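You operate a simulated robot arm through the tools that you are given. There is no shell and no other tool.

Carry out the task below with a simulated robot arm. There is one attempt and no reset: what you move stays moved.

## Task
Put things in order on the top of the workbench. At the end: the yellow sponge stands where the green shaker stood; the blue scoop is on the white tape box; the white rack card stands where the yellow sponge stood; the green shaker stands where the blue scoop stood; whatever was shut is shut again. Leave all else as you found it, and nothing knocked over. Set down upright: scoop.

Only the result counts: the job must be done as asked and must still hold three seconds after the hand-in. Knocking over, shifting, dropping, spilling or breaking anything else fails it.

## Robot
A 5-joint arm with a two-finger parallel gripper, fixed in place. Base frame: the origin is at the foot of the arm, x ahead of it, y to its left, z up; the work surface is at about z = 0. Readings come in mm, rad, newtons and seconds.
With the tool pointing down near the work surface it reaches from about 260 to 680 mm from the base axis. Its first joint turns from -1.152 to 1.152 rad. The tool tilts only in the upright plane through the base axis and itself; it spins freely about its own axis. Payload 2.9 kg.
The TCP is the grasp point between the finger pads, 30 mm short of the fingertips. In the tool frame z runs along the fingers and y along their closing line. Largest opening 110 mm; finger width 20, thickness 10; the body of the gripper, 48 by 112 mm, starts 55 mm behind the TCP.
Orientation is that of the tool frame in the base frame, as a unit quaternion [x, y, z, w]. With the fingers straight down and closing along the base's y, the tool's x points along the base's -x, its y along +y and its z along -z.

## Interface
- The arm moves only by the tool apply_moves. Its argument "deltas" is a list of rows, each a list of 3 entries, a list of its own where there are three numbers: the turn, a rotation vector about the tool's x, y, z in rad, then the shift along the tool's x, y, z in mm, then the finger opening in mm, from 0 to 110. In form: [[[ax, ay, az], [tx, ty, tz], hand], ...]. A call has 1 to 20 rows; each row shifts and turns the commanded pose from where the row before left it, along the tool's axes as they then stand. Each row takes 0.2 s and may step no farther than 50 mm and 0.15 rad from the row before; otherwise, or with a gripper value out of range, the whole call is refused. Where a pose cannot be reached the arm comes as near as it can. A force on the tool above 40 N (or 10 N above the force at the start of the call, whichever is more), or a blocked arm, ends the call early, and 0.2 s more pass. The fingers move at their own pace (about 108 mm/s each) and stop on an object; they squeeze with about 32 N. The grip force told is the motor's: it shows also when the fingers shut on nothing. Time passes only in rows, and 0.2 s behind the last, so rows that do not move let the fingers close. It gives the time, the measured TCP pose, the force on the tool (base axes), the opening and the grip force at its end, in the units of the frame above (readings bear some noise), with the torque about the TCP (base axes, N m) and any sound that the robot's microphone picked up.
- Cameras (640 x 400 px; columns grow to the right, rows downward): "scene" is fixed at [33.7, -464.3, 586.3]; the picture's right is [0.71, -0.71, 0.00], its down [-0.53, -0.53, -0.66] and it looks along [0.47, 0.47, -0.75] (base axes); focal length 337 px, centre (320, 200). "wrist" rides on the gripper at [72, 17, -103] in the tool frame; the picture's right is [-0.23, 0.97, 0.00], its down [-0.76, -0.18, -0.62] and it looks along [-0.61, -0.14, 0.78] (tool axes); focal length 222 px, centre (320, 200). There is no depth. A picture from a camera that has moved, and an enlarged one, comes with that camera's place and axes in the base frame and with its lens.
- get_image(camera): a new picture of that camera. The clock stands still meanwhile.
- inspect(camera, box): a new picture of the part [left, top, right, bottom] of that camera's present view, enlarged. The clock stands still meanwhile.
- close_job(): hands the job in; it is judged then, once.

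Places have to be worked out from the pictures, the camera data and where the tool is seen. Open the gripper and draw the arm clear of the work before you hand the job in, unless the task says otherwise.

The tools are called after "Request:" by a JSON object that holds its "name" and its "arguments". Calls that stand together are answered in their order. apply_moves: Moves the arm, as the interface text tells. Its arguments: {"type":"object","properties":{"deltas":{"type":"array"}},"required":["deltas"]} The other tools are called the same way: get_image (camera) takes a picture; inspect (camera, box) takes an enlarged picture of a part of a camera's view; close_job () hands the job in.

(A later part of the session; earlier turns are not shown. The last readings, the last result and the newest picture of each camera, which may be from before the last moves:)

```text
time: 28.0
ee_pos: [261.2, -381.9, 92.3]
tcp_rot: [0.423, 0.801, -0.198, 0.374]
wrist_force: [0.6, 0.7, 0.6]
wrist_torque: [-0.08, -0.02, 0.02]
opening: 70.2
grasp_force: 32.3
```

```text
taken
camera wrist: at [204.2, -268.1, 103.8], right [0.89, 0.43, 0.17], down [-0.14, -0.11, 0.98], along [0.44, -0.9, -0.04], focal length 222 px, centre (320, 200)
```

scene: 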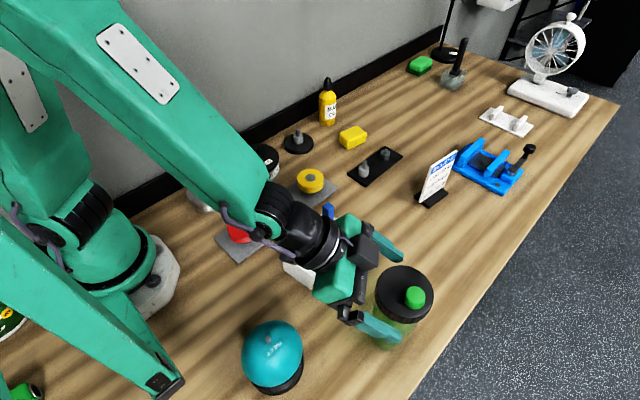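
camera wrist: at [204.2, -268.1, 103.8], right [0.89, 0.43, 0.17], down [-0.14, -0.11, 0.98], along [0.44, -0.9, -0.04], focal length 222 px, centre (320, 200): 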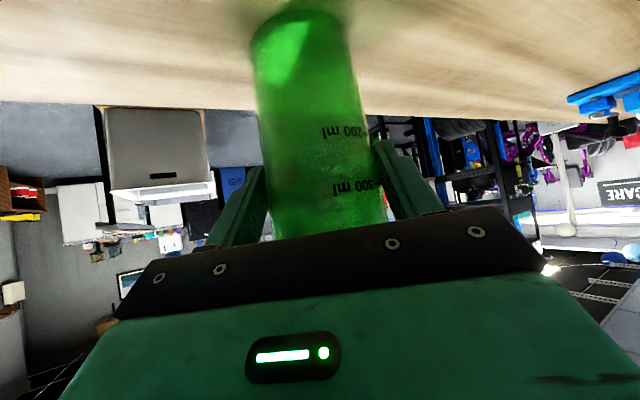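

The fingers hold the body at 70.2 mm with 32 N, and the body widens upward, which helps. I lift 12 mm straight up and check.

Request:
{"name": "apply_moves", "arguments": {"deltas": [[[0, 0, 0], [-3.06, 0, -2.57], 30], [[0, 0, 0], [-3.06, 0, -2.57], 30], [[0, 0, 0], [-3.06, 0, -2.57], 30], [[0, 0, 0], [0, 0, 0], 30]]}}

Request:
{"name": "get_image", "arguments": {"camera": "wrist"}}

Request:
{"name": "inspect", "arguments": {"camera": "scene", "box": [300, 180, 480, 380]}}

```text
time: 29.0
ee_pos: [261.4, -381.2, 104.1]
tcp_rot: [0.423, 0.802, -0.197, 0.373]
wrist_force: [-0.7, -0.3, -0.3]
wrist_torque: [0.01, 0.01, -0.01]
opening: 69.9
grasp_force: 32.5
```

```text
taken
camera wrist: at [205.4, -267.8, 115.7], right [0.89, 0.43, 0.17], down [-0.14, -0.11, 0.98], along [0.44, -0.9, -0.04], focal length 222 px, centre (320, 200)
```

wrist: 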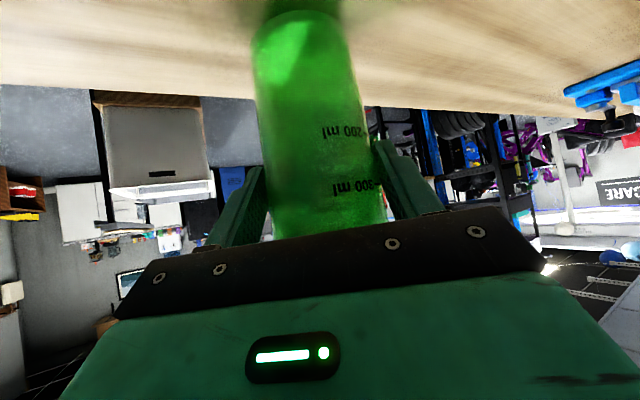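

```text
2.00 times, centred on (390, 280) of scene
camera zoom: at [33.7, -464.3, 586.3], right [0.71, -0.71, 0.0], down [-0.53, -0.53, -0.66], along [0.47, 0.47, -0.75], focal length 675 px, centre (180, 40)
```

zoom: 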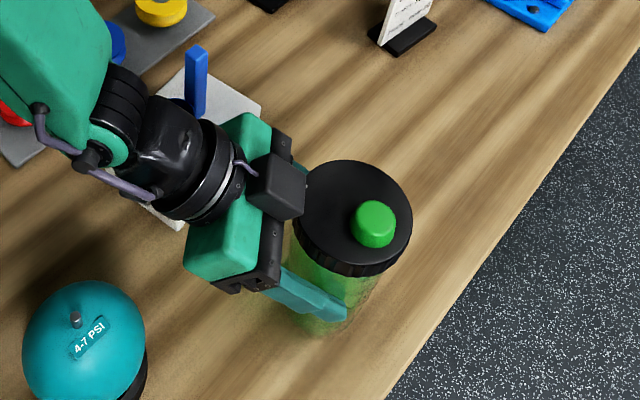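

The shaker has lifted and the label hasn't slid in the wrist view. To keep the camera clear of the scoop on the box, I first lift a little more and extend radially to r≈555, then check.

Request:
{"name": "apply_moves", "arguments": {"deltas": [[[0, 0, 0], [-6.9, 0, -5.8], 30], [[0, 0, 0], [-6.9, 0, -5.8], 30], [[0, 0, 0], [-14.9, 0, 17.75], 30], [[0, 0, 0], [-14.9, 0, 17.75], 30], [[0, 0, 0], [-14.9, 0, 17.75], 30], [[0, 0, 0], [-14.9, 0, 17.75], 30], [[0, 0, 0], [0, 0, 0], 30]]}}

Request:
{"name": "get_image", "arguments": {"camera": "scene"}}

Request:
{"name": "get_image", "arguments": {"camera": "wrist"}}

```text
time: 30.6
ee_pos: [316.9, -461.0, 121.0]
tcp_rot: [0.423, 0.802, -0.197, 0.374]
wrist_force: [-0.1, 0.3, 0.1]
wrist_torque: [0.0, -0.01, 0.01]
opening: 70.1
grasp_force: 31.7
```

```text
taken
```

scene: 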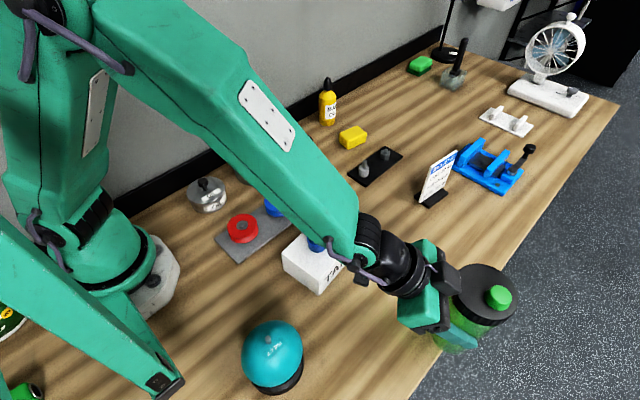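

```text
taken
camera wrist: at [260.5, -346.4, 133.1], right [0.89, 0.43, 0.18], down [-0.14, -0.11, 0.98], along [0.44, -0.9, -0.04], focal length 222 px, centre (320, 200)
```

wrist: 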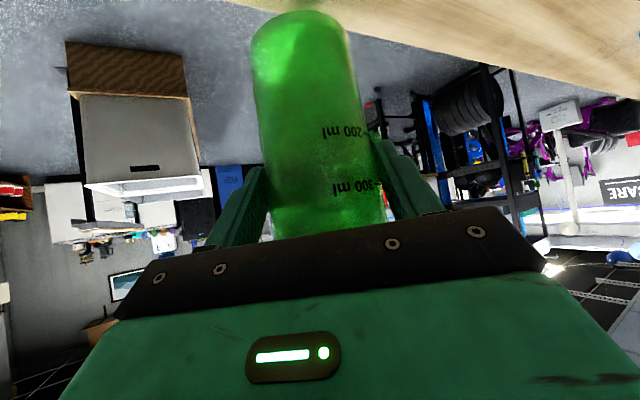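

The shaker is held firm. Now I rotate about the base axis from azimuth -0.969 to -0.624 at constant radius, trimming the radius slightly.

Request:
{"name": "apply_moves", "arguments": {"deltas": [[[-0.03781, 0, -0.03174], [0.75, 27.5, -0.9], 30], [[-0.03781, 0, -0.03174], [0.75, 27.5, -0.9], 30], [[-0.03781, 0, -0.03174], [0.75, 27.5, -0.9], 30], [[-0.03781, 0, -0.03174], [0.75, 27.5, -0.9], 30], [[-0.03781, 0, -0.03174], [0.75, 27.5, -0.9], 30], [[-0.03781, 0, -0.03174], [0.75, 27.4, -0.9], 30], [[-0.03781, 0, -0.03174], [0.75, 27.4, -0.9], 30], [[0, 0, 0], [0, 0, 0], 30], [[0, 0, 0], [0, 0, 0], 30]]}}

Request:
{"name": "get_image", "arguments": {"camera": "scene"}}

Request:
{"name": "get_image", "arguments": {"camera": "wrist"}}

```text
time: 32.6
ee_pos: [448.5, -324.4, 123.4]
tcp_rot: [0.278, 0.863, -0.129, 0.402]
wrist_force: [0.1, 0.0, -1.4]
wrist_torque: [0.03, 0.03, -0.02]
opening: 70.0
grasp_force: 32.1
```

```text
taken
```

scene: 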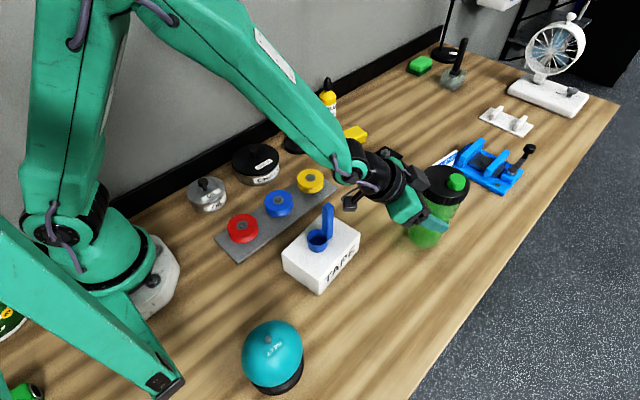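

```text
taken
camera wrist: at [357.8, -235.7, 134.2], right [0.69, 0.7, 0.17], down [-0.09, -0.15, 0.98], along [0.72, -0.69, -0.04], focal length 222 px, centre (320, 200)
```

wrist: 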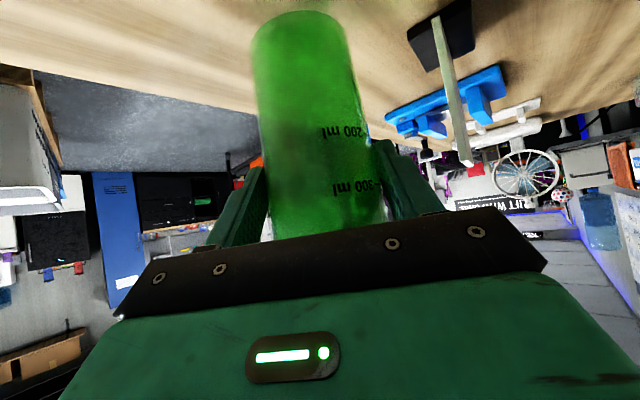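

The shaker axis is now at about (462.5, -333), right over the scoop's old spot, and it hasn't slipped. I nudge forward 1.5 mm and lower to just above the table.

Request:
{"name": "apply_moves", "arguments": {"deltas": [[[0, 0, 0], [-0.96, 0, 1.15], 30], [[0, 0, 0], [6.9, 0, 5.8], 30], [[0, 0, 0], [6.9, 0, 5.8], 30], [[0, 0, 0], [5.36, 0, 4.5], 30], [[0, 0, 0], [0, 0, 0], 30]]}}

Request:
{"name": "get_image", "arguments": {"camera": "wrist"}}

Request:
{"name": "inspect", "arguments": {"camera": "scene", "box": [330, 130, 490, 260]}}

```text
time: 33.8
ee_pos: [449.3, -322.5, 96.8]
tcp_rot: [0.279, 0.863, -0.13, 0.402]
wrist_force: [-0.4, -0.1, -0.9]
wrist_torque: [0.01, 0.01, -0.01]
opening: 70.0
grasp_force: 32.1
```

```text
taken
camera wrist: at [358.0, -235.5, 109.2], right [0.69, 0.7, 0.17], down [-0.09, -0.15, 0.98], along [0.72, -0.69, -0.04], focal length 222 px, centre (320, 200)
```

wrist: 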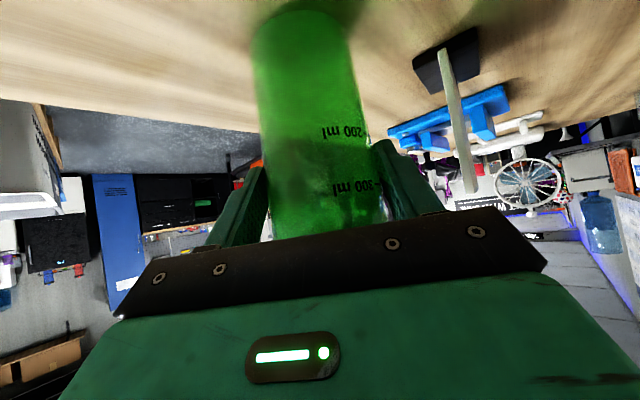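

```text
3.08 times, centred on (410, 195) of scene
camera zoom: at [33.7, -464.3, 586.3], right [0.71, -0.71, 0.0], down [-0.53, -0.53, -0.66], along [0.47, 0.47, -0.75], focal length 1038 px, centre (43, 215)
```

zoom: 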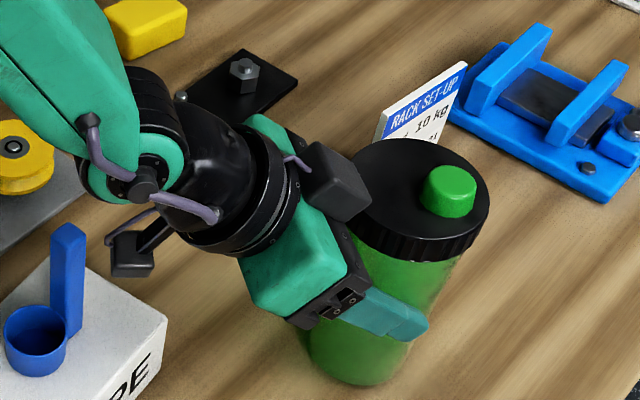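

The shaker is about 5 mm above the table at about (463, -333). I lower in small steps, watching for contact.

Request:
{"name": "apply_moves", "arguments": {"deltas": [[[0, 0, 0], [2.3, 0, 1.93], 30], [[0, 0, 0], [0, 0, 0], 30]]}}

Request:
{"name": "apply_moves", "arguments": {"deltas": [[[0, 0, 0], [0.766, 0, 0.643], 30], [[0, 0, 0], [0, 0, 0], 30]]}}

Request:
{"name": "apply_moves", "arguments": {"deltas": [[[0, 0, 0], [0.766, 0, 0.643], 30], [[0, 0, 0], [0, 0, 0], 30]]}}

```text
time: 34.4
ee_pos: [451.3, -324.4, 94.1]
tcp_rot: [0.279, 0.862, -0.13, 0.402]
wrist_force: [0.6, 0.1, -0.3]
wrist_torque: [0.0, 0.0, 0.01]
opening: 70.1
grasp_force: 32.1
```

```text
time: 35.0
ee_pos: [450.2, -323.1, 91.7]
tcp_rot: [0.278, 0.863, -0.13, 0.402]
wrist_force: [0.0, -0.6, 0.0]
wrist_torque: [0.02, 0.01, 0.0]
opening: 69.9
grasp_force: 31.9
```

```text
time: 35.6
ee_pos: [450.8, -323.6, 92.0]
tcp_rot: [0.278, 0.861, -0.13, 0.405]
wrist_force: [-3.2, 1.2, 7.0]
wrist_torque: [0.06, 0.33, 0.0]
opening: 70.1
grasp_force: 31.9
```

Contact with 7 N: the shaker stands on the table. I open gently, back off horizontally, then rise.

Request:
{"name": "apply_moves", "arguments": {"deltas": [[[0, 0, 0], [0, 0, 0], 73], [[0, 0, 0], [0, 0, 0], 78], [[0, 0, 0], [0, 0, 0], 102], [[0, 0, 0], [0, 0, 0], 102]]}}

Request:
{"name": "get_image", "arguments": {"camera": "wrist"}}

```text
time: 36.6
ee_pos: [449.7, -323.7, 91.4]
tcp_rot: [0.278, 0.863, -0.129, 0.402]
wrist_force: [0.2, 0.3, 0.8]
wrist_torque: [0.0, 0.01, 0.0]
opening: 102.0
grasp_force: 0.1
```

```text
taken
camera wrist: at [358.8, -235.8, 102.8], right [0.69, 0.71, 0.17], down [-0.09, -0.15, 0.98], along [0.72, -0.69, -0.04], focal length 222 px, centre (320, 200)
```

wrist: 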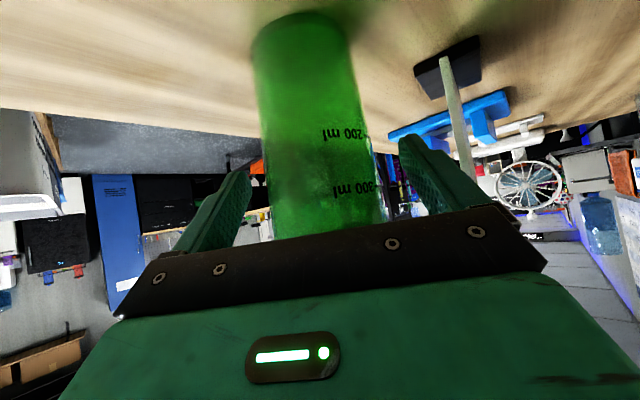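

Released cleanly. I back off 8 mm, then go straight up well above the cap.

Request:
{"name": "apply_moves", "arguments": {"deltas": [[[0, 0, 0], [5.1, 0, -6.1], 102], [[0, 0, 0], [-15.3, 0, -12.9], 102], [[0, 0, 0], [-30.6, 0, -25.7], 102], [[0, 0, 0], [-30.6, 0, -25.7], 102], [[0, 0, 0], [-30.6, 0, -25.7], 102], [[0, 0, 0], [-30.6, 0, -25.7], 102], [[0, 0, 0], [0, 0, 0], 102]]}}

Request:
{"name": "get_image", "arguments": {"camera": "scene"}}

```text
time: 38.2
ee_pos: [444.6, -321.6, 272.4]
tcp_rot: [0.278, 0.862, -0.13, 0.402]
wrist_force: [-0.5, 0.2, 0.2]
wrist_torque: [-0.01, -0.02, -0.01]
opening: 102.0
grasp_force: 0.1
```

```text
taken
```

scene: 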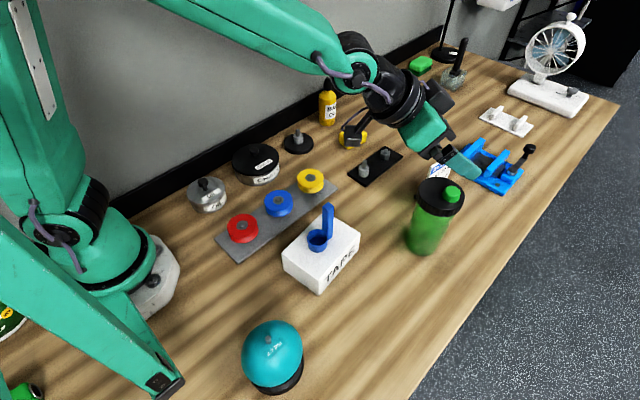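

The shaker stands upright where the scoop was. I bring the tool back to straight down with yaw 0 at this height.

Request:
{"name": "apply_moves", "arguments": {"deltas": [[[0, 0.1455, 0], [0, 0, 0], 102], [[0, 0.1455, 0], [0, 0, 0], 102], [[0, 0.1455, 0], [0, 0, 0], 102], [[0, 0.1455, 0], [0, 0, 0], 102], [[0, 0.1455, 0], [0, 0, 0], 102], [[0, 0.1455, 0], [0, 0, 0], 102], [[0, 0, -0.1248], [0, 0, 0], 102], [[0, 0, -0.1248], [0, 0, 0], 102], [[0, 0, -0.1248], [0, 0, 0], 102], [[0, 0, -0.1248], [0, 0, 0], 102], [[0, 0, -0.1248], [0, 0, 0], 102], [[0, 0, 0], [0, 0, 0], 102]]}}

Request:
{"name": "get_image", "arguments": {"camera": "wrist"}}

```text
time: 40.8
ee_pos: [442.2, -317.9, 271.3]
tcp_rot: [-0.001, 1.0, -0.001, 0.0]
wrist_force: [0.3, -0.2, -0.5]
wrist_torque: [0.01, 0.01, -0.01]
opening: 101.7
grasp_force: 0.0
```

```text
taken
camera wrist: at [371.8, -300.3, 375.6], right [0.23, 0.97, 0.0], down [0.76, -0.18, 0.62], along [0.61, -0.14, -0.78], focal length 222 px, centre (320, 200)
```

wrist: 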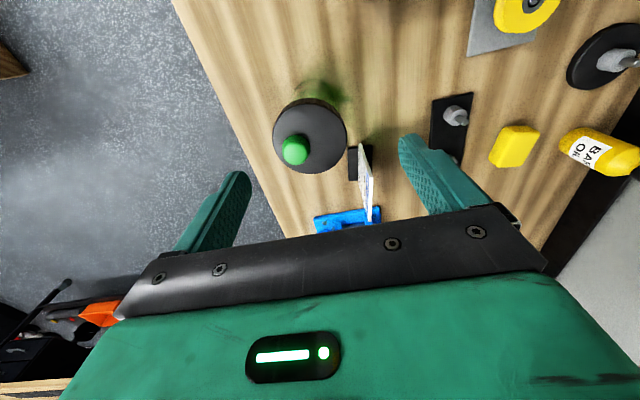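

The shaker checks out at about (462, -332). Now I travel high to near the sponge and look at it closely.

Request:
{"name": "apply_moves", "arguments": {"deltas": [[[0, 0, 0], [-16, 38.2, 0], 102], [[0, 0, 0], [-16, 38.2, 0], 90], [[0, 0, 0], [-16, 38.2, 0], 80], [[0, 0, 0], [-16, 38.2, 0], 80], [[0, 0, 0], [-16, 38.2, 0], 80], [[0, 0, 0], [-16, 38.2, 0], 80], [[0, 0, 0], [-16, 38.2, 0], 80], [[0, 0, 0], [-16, 38.2, 0], 80], [[0, 0, 0], [0, 0, 35], 80], [[0, 0, 0], [0, 0, 35], 80], [[0, 0, 0], [0, 0, 0], 80]]}}

Request:
{"name": "get_image", "arguments": {"camera": "wrist"}}

Request:
{"name": "inspect", "arguments": {"camera": "wrist", "box": [230, 60, 430, 200]}}

Request:
{"name": "get_image", "arguments": {"camera": "scene"}}

```text
time: 43.2
ee_pos: [572.4, -11.2, 199.1]
tcp_rot: [0.0, 1.0, 0.001, 0.0]
wrist_force: [0.3, -0.4, 0.3]
wrist_torque: [0.03, 0.01, 0.01]
opening: 80.0
grasp_force: 0.0
```

```text
taken
camera wrist: at [500.4, 6.1, 303.0], right [0.23, 0.97, 0.0], down [0.76, -0.18, 0.62], along [0.61, -0.14, -0.78], focal length 222 px, centre (320, 200)
```

wrist: 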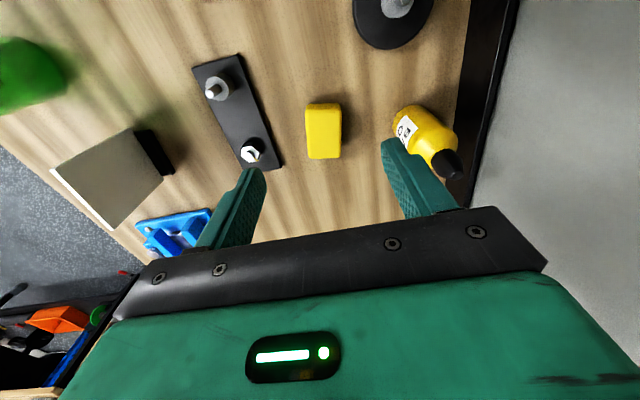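

```text
2.86 times, centred on (330, 130) of wrist
camera zoom: at [500.4, 6.1, 303.0], right [0.23, 0.97, 0.0], down [0.76, -0.18, 0.62], along [0.61, -0.14, -0.78], focal length 635 px, centre (291, 400)
```

zoom: 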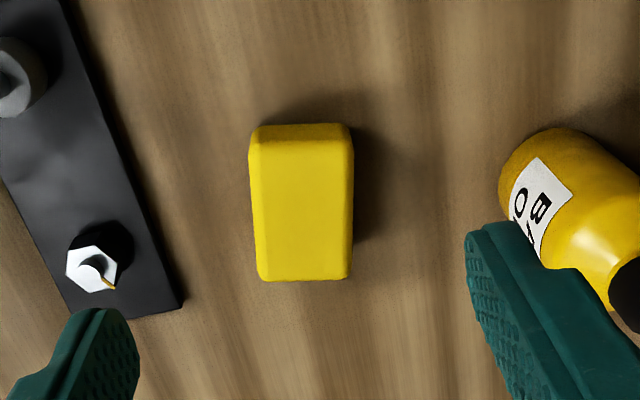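

```text
taken
```

scene: 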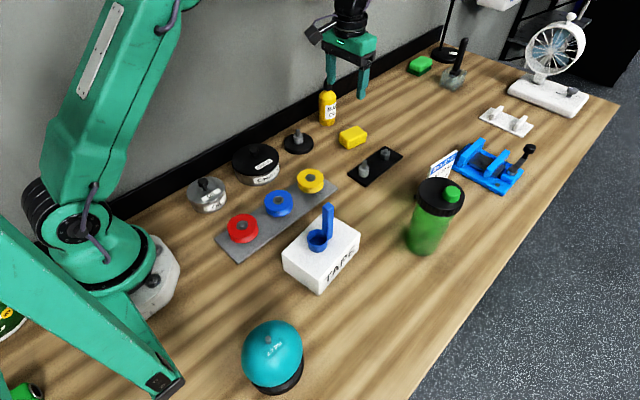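

The sponge is centred at about (613, -12.5), roughly 63×42×30 mm, with yaw about -11°. I move over it, spin the tool to match the yaw, and descend part-way to verify.

Request:
{"name": "apply_moves", "arguments": {"deltas": [[[0, 0, 0], [-40.6, -1.3, 0], 80], [[0, 0, 0.095], [0, 0, 0], 80], [[0, 0, 0.095], [0, 0, 0], 80], [[0, 0, 0], [0, 0, 40], 80], [[0, 0, 0], [0, 0, 40], 80], [[0, 0, 0], [0, 0, 20], 80], [[0, 0, 0], [0, 0, 0], 80]]}}

Request:
{"name": "get_image", "arguments": {"camera": "wrist"}}

Request:
{"name": "inspect", "arguments": {"camera": "scene", "box": [300, 70, 420, 180]}}

```text
time: 44.8
ee_pos: [610.9, -14.6, 99.4]
tcp_rot: [0.095, 0.995, 0.0, 0.0]
wrist_force: [0.7, 0.2, 0.4]
wrist_torque: [-0.01, 0.04, 0.0]
opening: 79.9
grasp_force: 0.1
```

```text
taken
camera wrist: at [544.2, 17.0, 203.6], right [0.41, 0.91, 0.0], down [0.71, -0.32, 0.62], along [0.57, -0.25, -0.78], focal length 222 px, centre (320, 200)
```

wrist: 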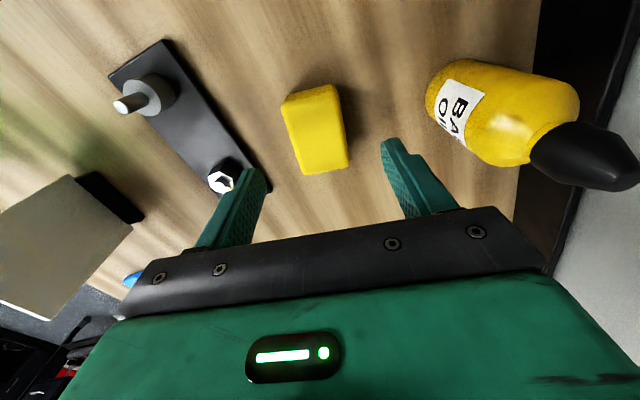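

```text
3.64 times, centred on (360, 125) of scene
camera zoom: at [33.7, -464.3, 586.3], right [0.71, -0.71, 0.0], down [-0.53, -0.53, -0.66], along [0.47, 0.47, -0.75], focal length 1227 px, centre (174, 473)
```

zoom: 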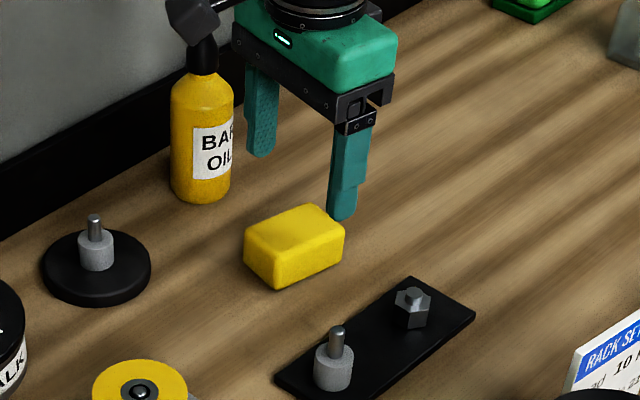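

The centring on the sponge at (612.5, -14) is good. I descend to z≈35, with the fingertips about 5 mm above the table, and close.

Request:
{"name": "apply_moves", "arguments": {"deltas": [[[0, 0, 0], [0, 0, 30], 80], [[0, 0, 0], [0, 0, 24], 80], [[0, 0, 0], [0, 0, 10], 80], [[0, 0, 0], [0, 0, 0], 80], [[0, 0, 0], [0, 0, 0], 50], [[0, 0, 0], [0, 0, 0], 40], [[0, 0, 0], [0, 0, 0], 30], [[0, 0, 0], [0, 0, 0], 20], [[0, 0, 0], [0, 0, 0], 20]]}}

Request:
{"name": "get_image", "arguments": {"camera": "wrist"}}

```text
time: 46.8
ee_pos: [608.7, -13.9, 37.1]
tcp_rot: [0.094, 0.996, 0.0, 0.0]
wrist_force: [-0.4, 0.5, -0.3]
wrist_torque: [-0.01, 0.0, -0.03]
opening: 43.7
grasp_force: 31.9
```

```text
taken
camera wrist: at [543.0, 17.4, 140.2], right [0.41, 0.91, 0.0], down [0.71, -0.32, 0.62], along [0.57, -0.25, -0.78], focal length 222 px, centre (320, 200)
```

wrist: 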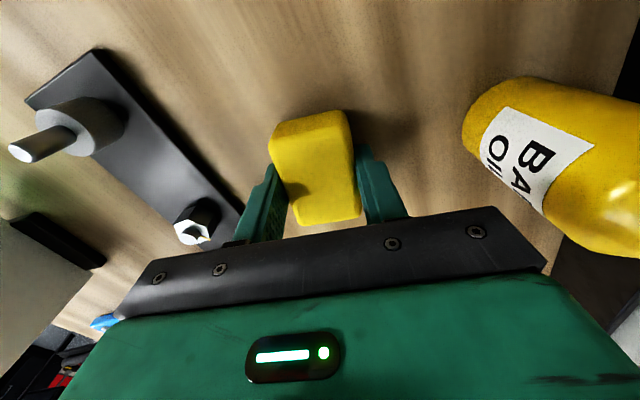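

The sponge is gripped at 43.7 mm. I lift it and check the hold.

Request:
{"name": "apply_moves", "arguments": {"deltas": [[[0, 0, 0], [0, 0, -8], 20], [[0, 0, 0], [0, 0, -30], 20], [[0, 0, 0], [0, 0, -45], 20], [[0, 0, 0], [0, 0, -45], 20], [[0, 0, 0], [0, 0, -45], 20], [[0, 0, 0], [0, 0, -40], 20], [[0, 0, 0], [0, 0, 0], 20]]}}

Request:
{"name": "get_image", "arguments": {"camera": "wrist"}}

Request:
{"name": "get_image", "arguments": {"camera": "scene"}}

```text
time: 48.4
ee_pos: [608.0, -14.5, 249.7]
tcp_rot: [0.095, 0.995, -0.001, 0.0]
wrist_force: [0.0, -0.9, -1.0]
wrist_torque: [0.0, -0.01, 0.02]
opening: 43.7
grasp_force: 31.8
```

```text
taken
camera wrist: at [541.1, 17.1, 354.5], right [0.41, 0.91, 0.0], down [0.71, -0.32, 0.62], along [0.57, -0.25, -0.78], focal length 222 px, centre (320, 200)
```

wrist: 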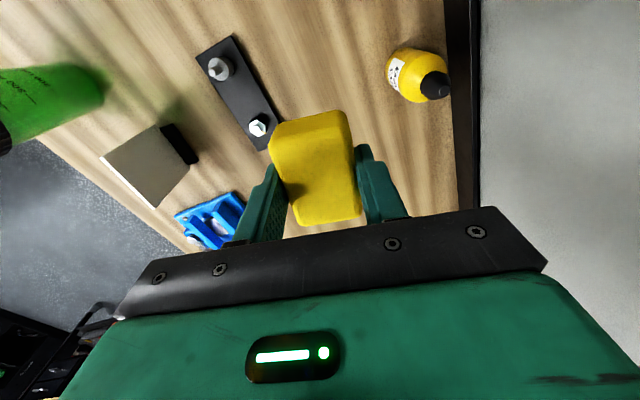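

```text
taken
```

scene: 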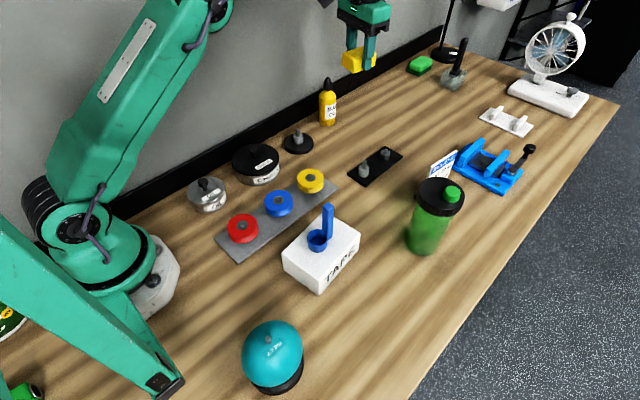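

The sponge is held securely. I carry it at z≈250 over to the shaker's old spot, around (271, -395).

Request:
{"name": "apply_moves", "arguments": {"deltas": [[[0, 0, 0], [21.73, -36.52, 0], 20], [[0, 0, 0], [21.73, -36.52, 0], 20], [[0, 0, 0], [21.73, -36.52, 0], 20], [[0, 0, 0], [21.73, -36.52, 0], 20], [[0, 0, 0], [21.73, -36.52, 0], 20], [[0, 0, 0], [21.73, -36.52, 0], 20], [[0, 0, 0], [21.73, -36.52, 0], 20], [[0, 0, 0], [21.73, -36.52, 0], 20], [[0, 0, 0], [21.73, -36.52, 0], 20], [[0, 0, 0], [21.73, -36.52, 0], 20], [[0, 0, 0], [21.73, -36.52, 0], 20], [[0, 0, 0], [21.73, -36.52, 0], 20], [[0, 0, 0], [0, 0, 0], 20]]}}

Request:
{"name": "get_image", "arguments": {"camera": "scene"}}

Request:
{"name": "get_image", "arguments": {"camera": "wrist"}}

```text
time: 51.2
ee_pos: [272.6, -395.4, 254.6]
tcp_rot: [0.095, 0.995, 0.0, 0.0]
wrist_force: [-0.2, -0.2, -0.6]
wrist_torque: [0.01, 0.03, 0.01]
opening: 43.8
grasp_force: 32.5
```

```text
taken
```

scene: 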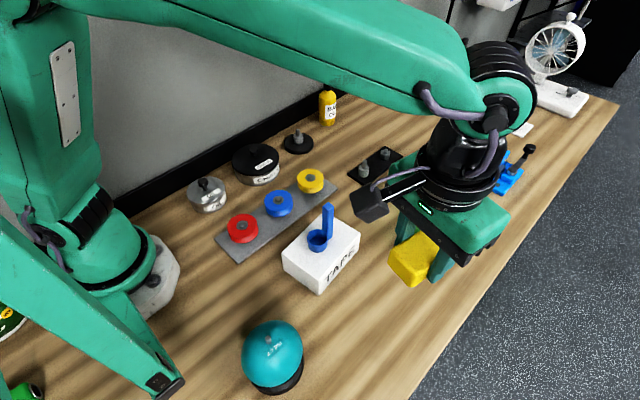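

```text
taken
camera wrist: at [206.0, -364.4, 357.7], right [0.41, 0.91, 0.0], down [0.71, -0.32, 0.62], along [0.57, -0.25, -0.78], focal length 222 px, centre (320, 200)
```

wrist: 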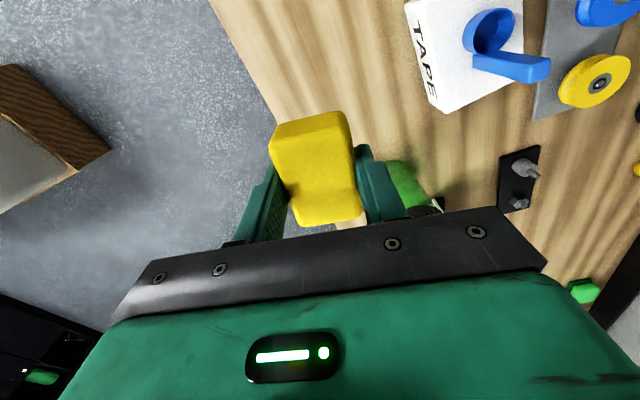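

The TCP is at about (273, -395) with the sponge just ahead of it. I shift 3 mm back and lower to just above the table.

Request:
{"name": "apply_moves", "arguments": {"deltas": [[[0, 0, 0], [2.9, -0.6, 0], 20], [[0, 0, 0], [0, 0, 45], 20], [[0, 0, 0], [0, 0, 45], 20], [[0, 0, 0], [0, 0, 45], 20], [[0, 0, 0], [0, 0, 45], 20], [[0, 0, 0], [0, 0, 28], 20], [[0, 0, 0], [0, 0, 0], 20]]}}

Request:
{"name": "get_image", "arguments": {"camera": "wrist"}}

Request:
{"name": "inspect", "arguments": {"camera": "scene", "box": [330, 230, 470, 380]}}

```text
time: 52.8
ee_pos: [271.9, -396.9, 43.7]
tcp_rot: [0.096, 0.995, 0.0, 0.0]
wrist_force: [0.4, -0.6, -0.4]
wrist_torque: [0.01, 0.0, -0.03]
opening: 43.5
grasp_force: 31.7
```

```text
taken
camera wrist: at [203.5, -366.0, 147.8], right [0.41, 0.91, 0.0], down [0.71, -0.32, 0.62], along [0.57, -0.25, -0.78], focal length 222 px, centre (320, 200)
```

wrist: 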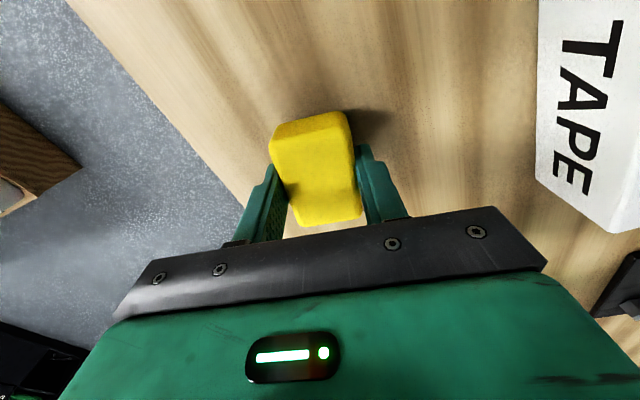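

```text
2.67 times, centred on (400, 305) of scene
camera zoom: at [33.7, -464.3, 586.3], right [0.71, -0.71, 0.0], down [-0.53, -0.53, -0.66], along [0.47, 0.47, -0.75], focal length 900 px, centre (107, -80)
```

zoom: 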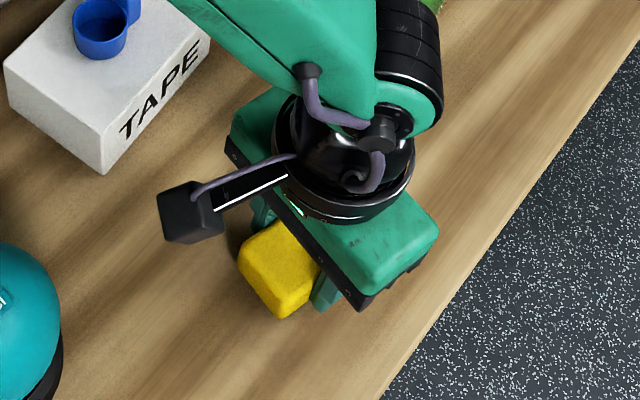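

The sponge is about 6 mm above the table. I trim by about 1.5 mm and lower in small steps to contact.

Request:
{"name": "apply_moves", "arguments": {"deltas": [[[0, 0, 0], [1.5, 0.8, 0], 20], [[0, 0, 0], [0, 0, 4], 20], [[0, 0, 0], [0, 0, 0], 20]]}}

Request:
{"name": "apply_moves", "arguments": {"deltas": [[[0, 0, 0], [0, 0, 1], 20], [[0, 0, 0], [0, 0, 0], 20]]}}

Request:
{"name": "apply_moves", "arguments": {"deltas": [[[0, 0, 0], [0, 0, 1], 20], [[0, 0, 0], [0, 0, 0], 20]]}}

Request:
{"name": "apply_moves", "arguments": {"deltas": [[[0, 0, 0], [0, 0, 1], 20], [[0, 0, 0], [0, 0, 0], 20]]}}

```text
time: 53.6
ee_pos: [268.8, -395.8, 39.2]
tcp_rot: [0.095, 0.995, 0.0, 0.0]
wrist_force: [-0.2, -0.7, -1.0]
wrist_torque: [-0.03, 0.0, 0.0]
opening: 43.7
grasp_force: 32.2
```

```text
time: 54.2
ee_pos: [269.2, -394.1, 37.1]
tcp_rot: [0.095, 0.995, 0.0, -0.001]
wrist_force: [-0.2, 0.7, 0.4]
wrist_torque: [-0.03, 0.0, -0.02]
opening: 43.7
grasp_force: 32.1
```

```text
time: 54.8
ee_pos: [269.4, -394.9, 35.3]
tcp_rot: [0.095, 0.995, 0.001, 0.0]
wrist_force: [-0.6, -0.3, -1.7]
wrist_torque: [0.02, -0.02, -0.01]
opening: 43.6
grasp_force: 32.3
```

```text
time: 55.4
ee_pos: [268.8, -394.8, 33.6]
tcp_rot: [0.096, 0.995, 0.0, 0.001]
wrist_force: [-2.7, 3.3, 9.0]
wrist_torque: [0.07, 0.11, 0.01]
opening: 43.7
grasp_force: 32.0
```

Contact at 9 N: the sponge rests on the table at about (270.5, -395). I release and rise.

Request:
{"name": "apply_moves", "arguments": {"deltas": [[[0, 0, 0], [0, 0, -0.5], 46], [[0, 0, 0], [0, 0, 0], 55], [[0, 0, 0], [0, 0, 0], 75], [[0, 0, 0], [0, 0, -20], 75], [[0, 0, 0], [0, 0, -45], 75], [[0, 0, 0], [0, 0, -45], 75], [[0, 0, 0], [0, 0, -45], 75], [[0, 0, 0], [0, 0, -45], 75], [[0, 0, 0], [0, 0, 0], 75]]}}

Request:
{"name": "get_image", "arguments": {"camera": "wrist"}}

Request:
{"name": "get_image", "arguments": {"camera": "scene"}}

```text
time: 57.4
ee_pos: [266.7, -395.6, 234.3]
tcp_rot: [0.095, 0.995, 0.0, 0.001]
wrist_force: [0.4, 0.0, -0.2]
wrist_torque: [0.01, 0.03, 0.0]
opening: 74.9
grasp_force: 0.0
```

```text
taken
camera wrist: at [200.0, -364.2, 339.2], right [0.41, 0.91, 0.0], down [0.71, -0.32, 0.62], along [0.57, -0.25, -0.78], focal length 222 px, centre (320, 200)
```

wrist: 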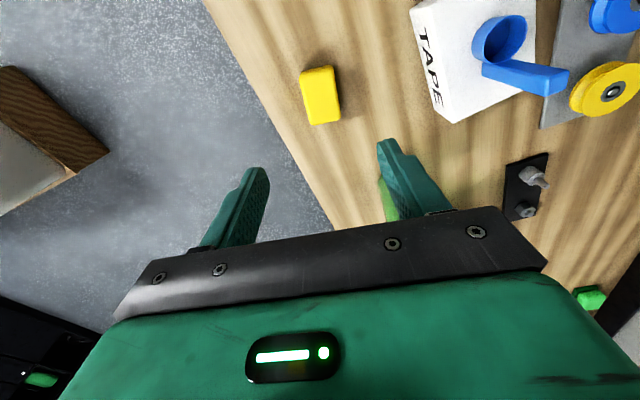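

```text
taken
```

scene: 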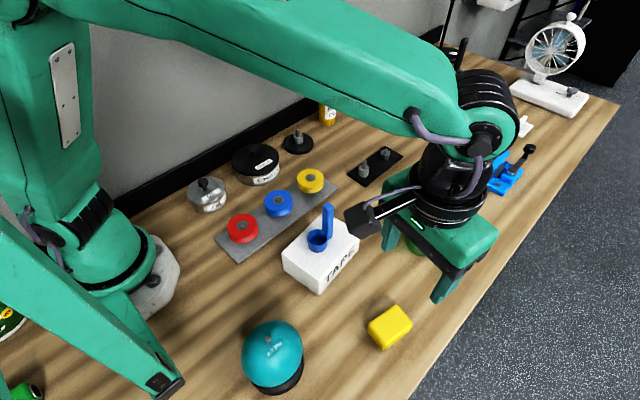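

The sponge sits flat at about (269, -395). Now I hover high near the rack card to measure it from above.

Request:
{"name": "apply_moves", "arguments": {"deltas": [[[0, 0, 0], [0, 0, -15], 75], [[0, 0, 0], [-37.2, 24.6, 0], 70], [[0, 0, 0], [-37.2, 24.6, 0], 60], [[0, 0, 0], [-37.2, 24.6, 0], 60], [[0, 0, 0], [-37.2, 24.6, 0], 60], [[0, 0, 0], [-37.2, 24.6, 0], 60], [[0, 0, 0], [-37.2, 24.6, 0], 60], [[0, 0, 0], [-37.2, 24.6, 0], 60], [[0, 0, -0.04], [0, 0, 0], 60], [[0, 0, 0], [0, 0, 0], 60]]}}

Request:
{"name": "get_image", "arguments": {"camera": "wrist"}}

Request:
{"name": "inspect", "arguments": {"camera": "wrist", "box": [240, 80, 400, 200]}}

Request:
{"name": "get_image", "arguments": {"camera": "scene"}}

```text
time: 59.6
ee_pos: [557.2, -276.7, 249.0]
tcp_rot: [0.075, 0.997, 0.001, 0.0]
wrist_force: [-0.6, 0.3, -1.0]
wrist_torque: [-0.04, -0.01, -0.01]
opening: 59.7
grasp_force: 0.0
```

```text
taken
camera wrist: at [490.2, -247.9, 353.3], right [0.37, 0.93, 0.0], down [0.73, -0.29, 0.62], along [0.58, -0.23, -0.78], focal length 222 px, centre (320, 200)
```

wrist: 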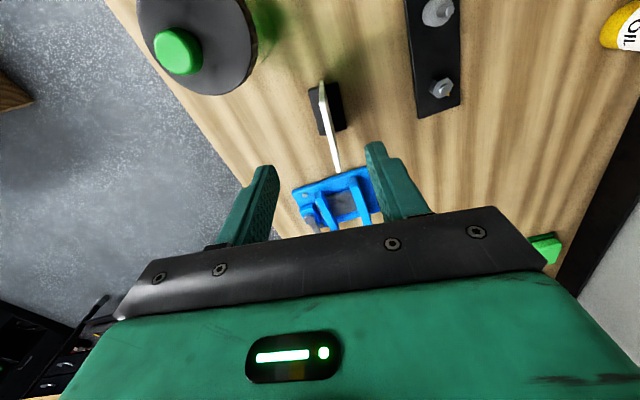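

```text
3.33 times, centred on (320, 140) of wrist
camera zoom: at [490.2, -247.9, 353.3], right [0.37, 0.93, 0.0], down [0.73, -0.29, 0.62], along [0.58, -0.23, -0.78], focal length 740 px, centre (320, 400)
```

zoom: 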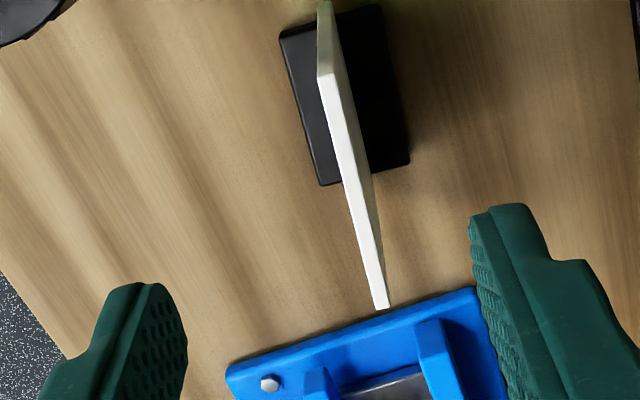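

```text
taken
```

scene: 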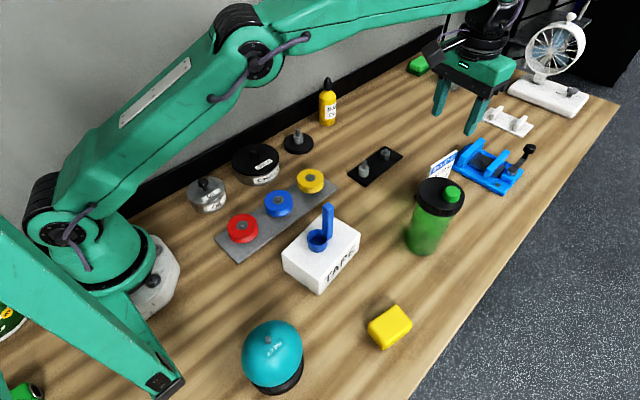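

The card's top edge runs from (549.5, -269) to (632, -280), its base is centred at (592, -275), and its yaw is about -7.3°. I line up over its centre and lower to just above the card top to check.

Request:
{"name": "apply_moves", "arguments": {"deltas": [[[0, 0, 0], [-32.5, 5.9, 0], 60], [[0, 0, -0.02], [0, 0, 0], 60], [[0, 0, 0], [0, 0, 40], 60], [[0, 0, 0], [0, 0, 40], 60], [[0, 0, 0], [0, 0, 0], 60]]}}

Request:
{"name": "get_image", "arguments": {"camera": "wrist"}}

Request:
{"name": "inspect", "arguments": {"camera": "wrist", "box": [220, 80, 420, 230]}}

Request:
{"name": "inspect", "arguments": {"camera": "scene", "box": [380, 90, 540, 220]}}

```text
time: 60.8
ee_pos: [579.9, -269.7, 170.6]
tcp_rot: [0.065, 0.998, 0.0, 0.001]
wrist_force: [0.3, -0.2, 0.6]
wrist_torque: [-0.01, 0.02, 0.0]
opening: 60.0
grasp_force: 0.1
out of reach, approached as far as the arm can: row 1
```

```text
taken
camera wrist: at [511.1, -241.9, 274.3], right [0.35, 0.94, 0.0], down [0.73, -0.28, 0.62], along [0.58, -0.22, -0.78], focal length 222 px, centre (320, 200)
```

wrist: 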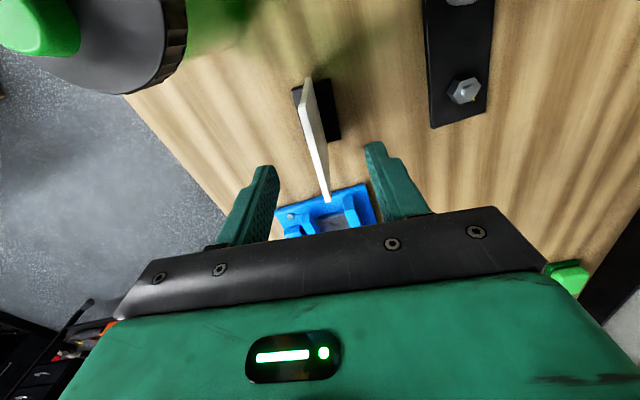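

```text
2.67 times, centred on (320, 155) of wrist
camera zoom: at [511.1, -241.9, 274.3], right [0.35, 0.94, 0.0], down [0.73, -0.28, 0.62], along [0.58, -0.22, -0.78], focal length 592 px, centre (320, 320)
```

zoom: 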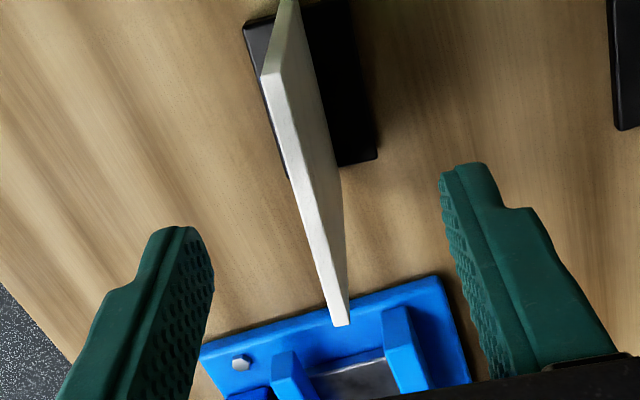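

```text
3.08 times, centred on (460, 155) of scene
camera zoom: at [33.7, -464.3, 586.3], right [0.71, -0.71, 0.0], down [-0.53, -0.53, -0.66], along [0.47, 0.47, -0.75], focal length 1038 px, centre (-111, 338)
```

zoom: 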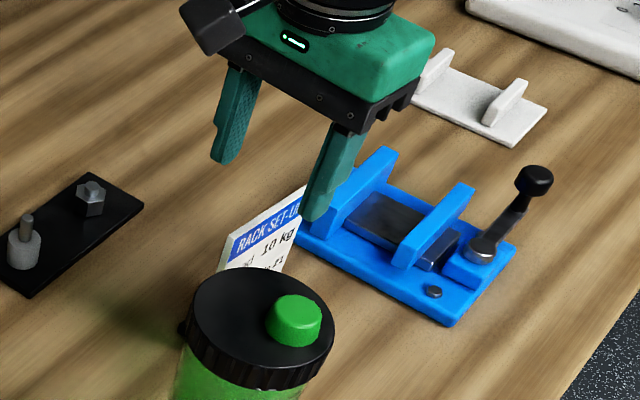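

At that height the arm could only reach r≈640 and settled at (580, -269). Reach is longer lower down, and the card sits safely between the fingers, so I descend to z≈110 and then correct by (+11, -6).

Request:
{"name": "apply_moves", "arguments": {"deltas": [[[0, 0, 0], [0, 0, 30], 60], [[0, 0, 0], [0, 0, 30], 60], [[0, 0, 0], [-5.8, -2.5, 0], 60], [[0, 0, 0], [-5.8, -2, 0], 60], [[0, 0, 0], [0, 0, 0], 60]]}}

Request:
{"name": "get_image", "arguments": {"camera": "wrist"}}

Request:
{"name": "inspect", "arguments": {"camera": "scene", "box": [380, 90, 540, 220]}}

```text
time: 62.0
ee_pos: [589.8, -274.9, 110.0]
tcp_rot: [0.066, 0.998, 0.0, 0.0]
wrist_force: [-0.5, 0.4, 0.0]
wrist_torque: [-0.02, 0.06, -0.01]
opening: 60.0
grasp_force: 0.1
```

```text
taken
camera wrist: at [520.7, -247.2, 214.0], right [0.35, 0.94, 0.0], down [0.73, -0.28, 0.62], along [0.58, -0.22, -0.78], focal length 222 px, centre (320, 200)
```

wrist: 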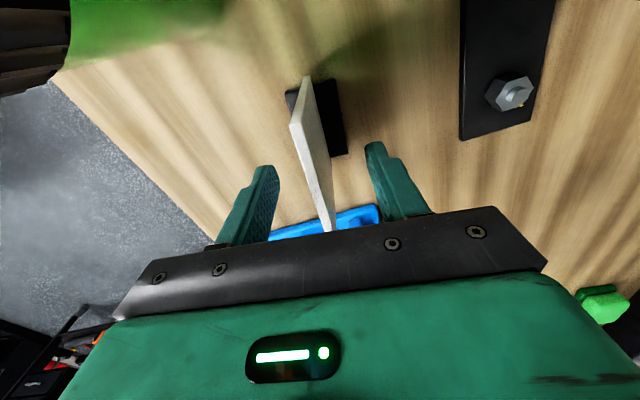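

```text
3.08 times, centred on (460, 155) of scene
camera zoom: at [33.7, -464.3, 586.3], right [0.71, -0.71, 0.0], down [-0.53, -0.53, -0.66], along [0.47, 0.47, -0.75], focal length 1038 px, centre (-111, 338)
```

zoom: 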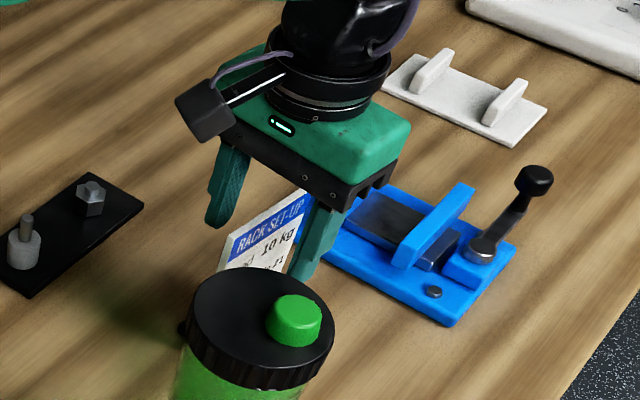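

The TCP is at (590, -275) with the card plate between the fingers. I lower to z≈85 and close on the plate.

Request:
{"name": "apply_moves", "arguments": {"deltas": [[[0, 0, 0], [0, 0, 15], 60], [[0, 0, 0], [0, 0, 10], 60], [[0, 0, 0], [0, 0, 0], 40], [[0, 0, 0], [0, 0, 0], 25], [[0, 0, 0], [0, 0, 0], 15], [[0, 0, 0], [0, 0, 0], 8], [[0, 0, 0], [0, 0, 0], 0], [[0, 0, 0], [0, 0, 0], 0]]}}

Request:
{"name": "get_image", "arguments": {"camera": "wrist"}}

Request:
{"name": "inspect", "arguments": {"camera": "scene", "box": [380, 90, 540, 220]}}

```text
time: 63.8
ee_pos: [589.4, -273.6, 85.3]
tcp_rot: [0.064, 0.998, 0.0, -0.001]
wrist_force: [-0.1, -0.4, -0.8]
wrist_torque: [-0.02, -0.01, 0.03]
opening: 5.6
grasp_force: 31.6
```

```text
taken
camera wrist: at [521.6, -246.5, 189.6], right [0.35, 0.94, 0.0], down [0.73, -0.28, 0.62], along [0.58, -0.22, -0.78], focal length 222 px, centre (320, 200)
```

wrist: 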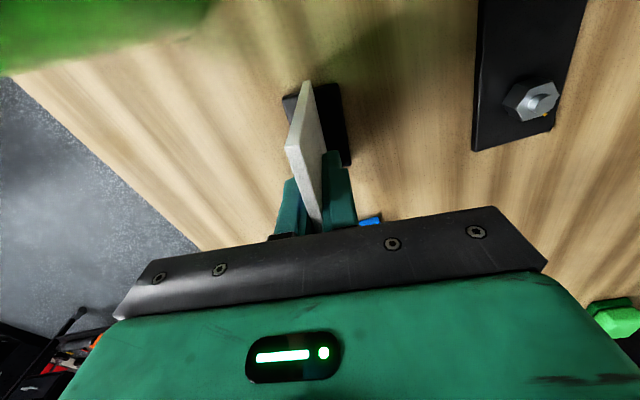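

```text
3.08 times, centred on (460, 155) of scene
camera zoom: at [33.7, -464.3, 586.3], right [0.71, -0.71, 0.0], down [-0.53, -0.53, -0.66], along [0.47, 0.47, -0.75], focal length 1038 px, centre (-111, 338)
```

zoom: 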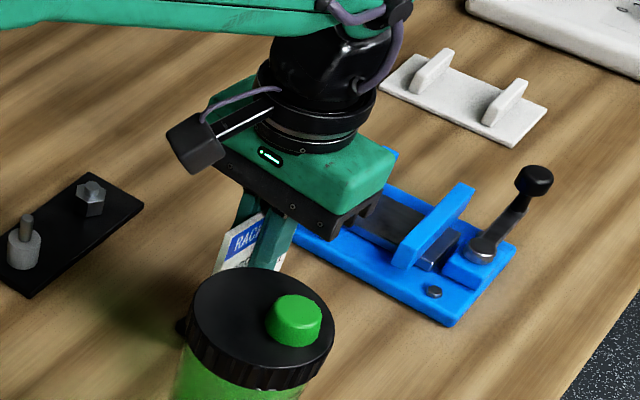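

The plate is gripped (5.6 mm, 32 N). I lift, draw inward while rising so the base clears the bolts on the black plate, then travel to above the sponge's old spot.

Request:
{"name": "apply_moves", "arguments": {"deltas": [[[0, 0, 0], [0, 0, -8], 0], [[0, 0, 0], [0, 0, -16], 0], [[0, 0, 0], [6.9, 14.2, -18], 0], [[0, 0, 0], [6.9, 14.2, -18], 0], [[0, 0, 0], [6.9, 14.2, -18], 0], [[0, 0, 0], [6.9, 14.2, -18], 0], [[0, 0, 0], [0, 0, 0], 0]]}}

Request:
{"name": "get_image", "arguments": {"camera": "wrist"}}

Request:
{"name": "get_image", "arguments": {"camera": "scene"}}

```text
time: 65.4
ee_pos: [568.3, -213.4, 181.0]
tcp_rot: [0.065, 0.998, 0.001, -0.001]
wrist_force: [-0.3, -0.3, -1.1]
wrist_torque: [0.04, 0.01, 0.01]
opening: 5.5
grasp_force: 31.2
```

```text
taken
camera wrist: at [500.0, -187.3, 285.3], right [0.35, 0.94, 0.0], down [0.73, -0.28, 0.62], along [0.58, -0.22, -0.78], focal length 222 px, centre (320, 200)
```

wrist: 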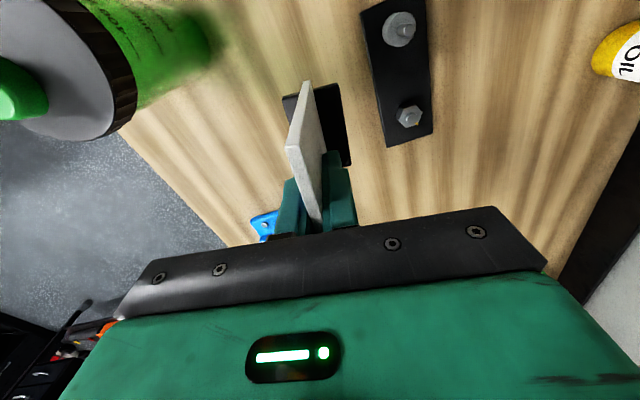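

```text
taken
```

scene: 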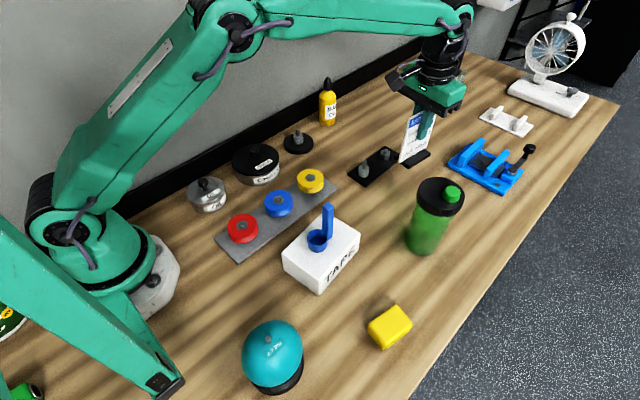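

The card and base are lifted cleanly, with the bottom at about z=96. I travel across to above the sponge's old spot.

Request:
{"name": "apply_moves", "arguments": {"deltas": [[[0, 0, 0], [-3.16, 40.95, 0], 0], [[0, 0, 0], [-3.16, 40.95, 0], 0], [[0, 0, 0], [-3.16, 40.95, 0], 0], [[0, 0, 0], [-3.16, 40.95, 0], 0], [[0, 0, 0], [-3.16, 40.95, 0], 0], [[0, 0, 0], [0, 0, 0], 0], [[0, 0, 0], [0, 0, 0], 0]]}}

Request:
{"name": "get_image", "arguments": {"camera": "wrist"}}

Request:
{"name": "get_image", "arguments": {"camera": "scene"}}

```text
time: 67.0
ee_pos: [610.1, -10.9, 180.7]
tcp_rot: [0.065, 0.998, 0.0, 0.0]
wrist_force: [0.5, -0.6, -1.0]
wrist_torque: [-0.02, -0.06, 0.04]
opening: 5.2
grasp_force: 32.3
```

```text
taken
camera wrist: at [541.0, 15.2, 284.5], right [0.35, 0.94, 0.0], down [0.73, -0.28, 0.62], along [0.58, -0.22, -0.78], focal length 222 px, centre (320, 200)
```

wrist: 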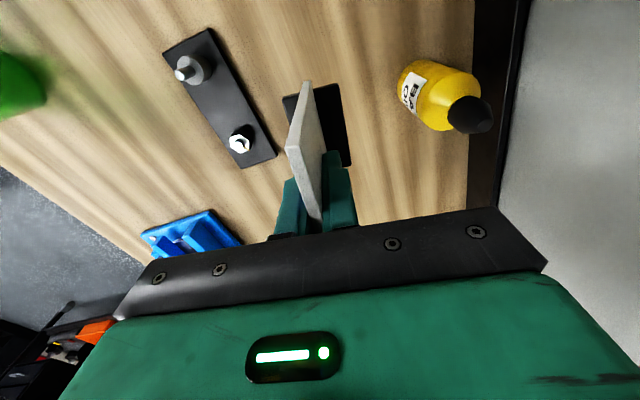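

```text
taken
```

scene: 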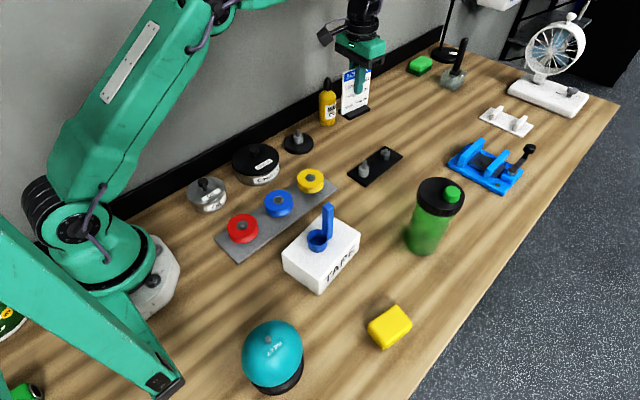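

The base centre is at about (610.5, -10.5) over the target of (612.5, -13.5). I trim by (+1.5, -2) and lower to just above the table.

Request:
{"name": "apply_moves", "arguments": {"deltas": [[[0, 0, 0], [-1.75, -1.8, 0], 0], [[0, 0, 0], [0, 0, 35], 0], [[0, 0, 0], [0, 0, 35], 0], [[0, 0, 0], [0, 0, 18], 0], [[0, 0, 0], [0, 0, 0], 0]]}}

Request:
{"name": "get_image", "arguments": {"camera": "wrist"}}

Request:
{"name": "inspect", "arguments": {"camera": "scene", "box": [290, 60, 430, 190]}}

```text
time: 68.2
ee_pos: [614.6, -14.3, 94.1]
tcp_rot: [0.066, 0.998, 0.0, 0.001]
wrist_force: [0.2, -0.4, -0.5]
wrist_torque: [-0.03, -0.01, 0.02]
opening: 5.4
grasp_force: 32.1
```

```text
taken
camera wrist: at [545.5, 11.8, 198.1], right [0.35, 0.94, 0.0], down [0.73, -0.28, 0.62], along [0.58, -0.22, -0.78], focal length 222 px, centre (320, 200)
```

wrist: 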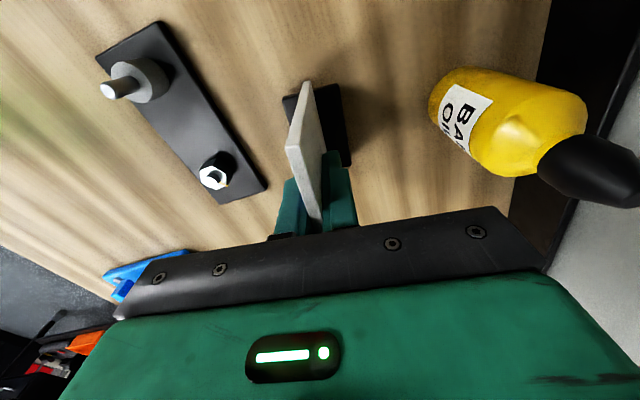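

```text
3.08 times, centred on (360, 125) of scene
camera zoom: at [33.7, -464.3, 586.3], right [0.71, -0.71, 0.0], down [-0.53, -0.53, -0.66], along [0.47, 0.47, -0.75], focal length 1038 px, centre (197, 431)
```

zoom: 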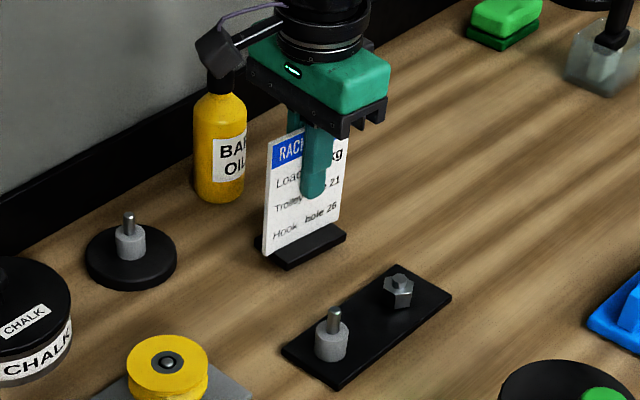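

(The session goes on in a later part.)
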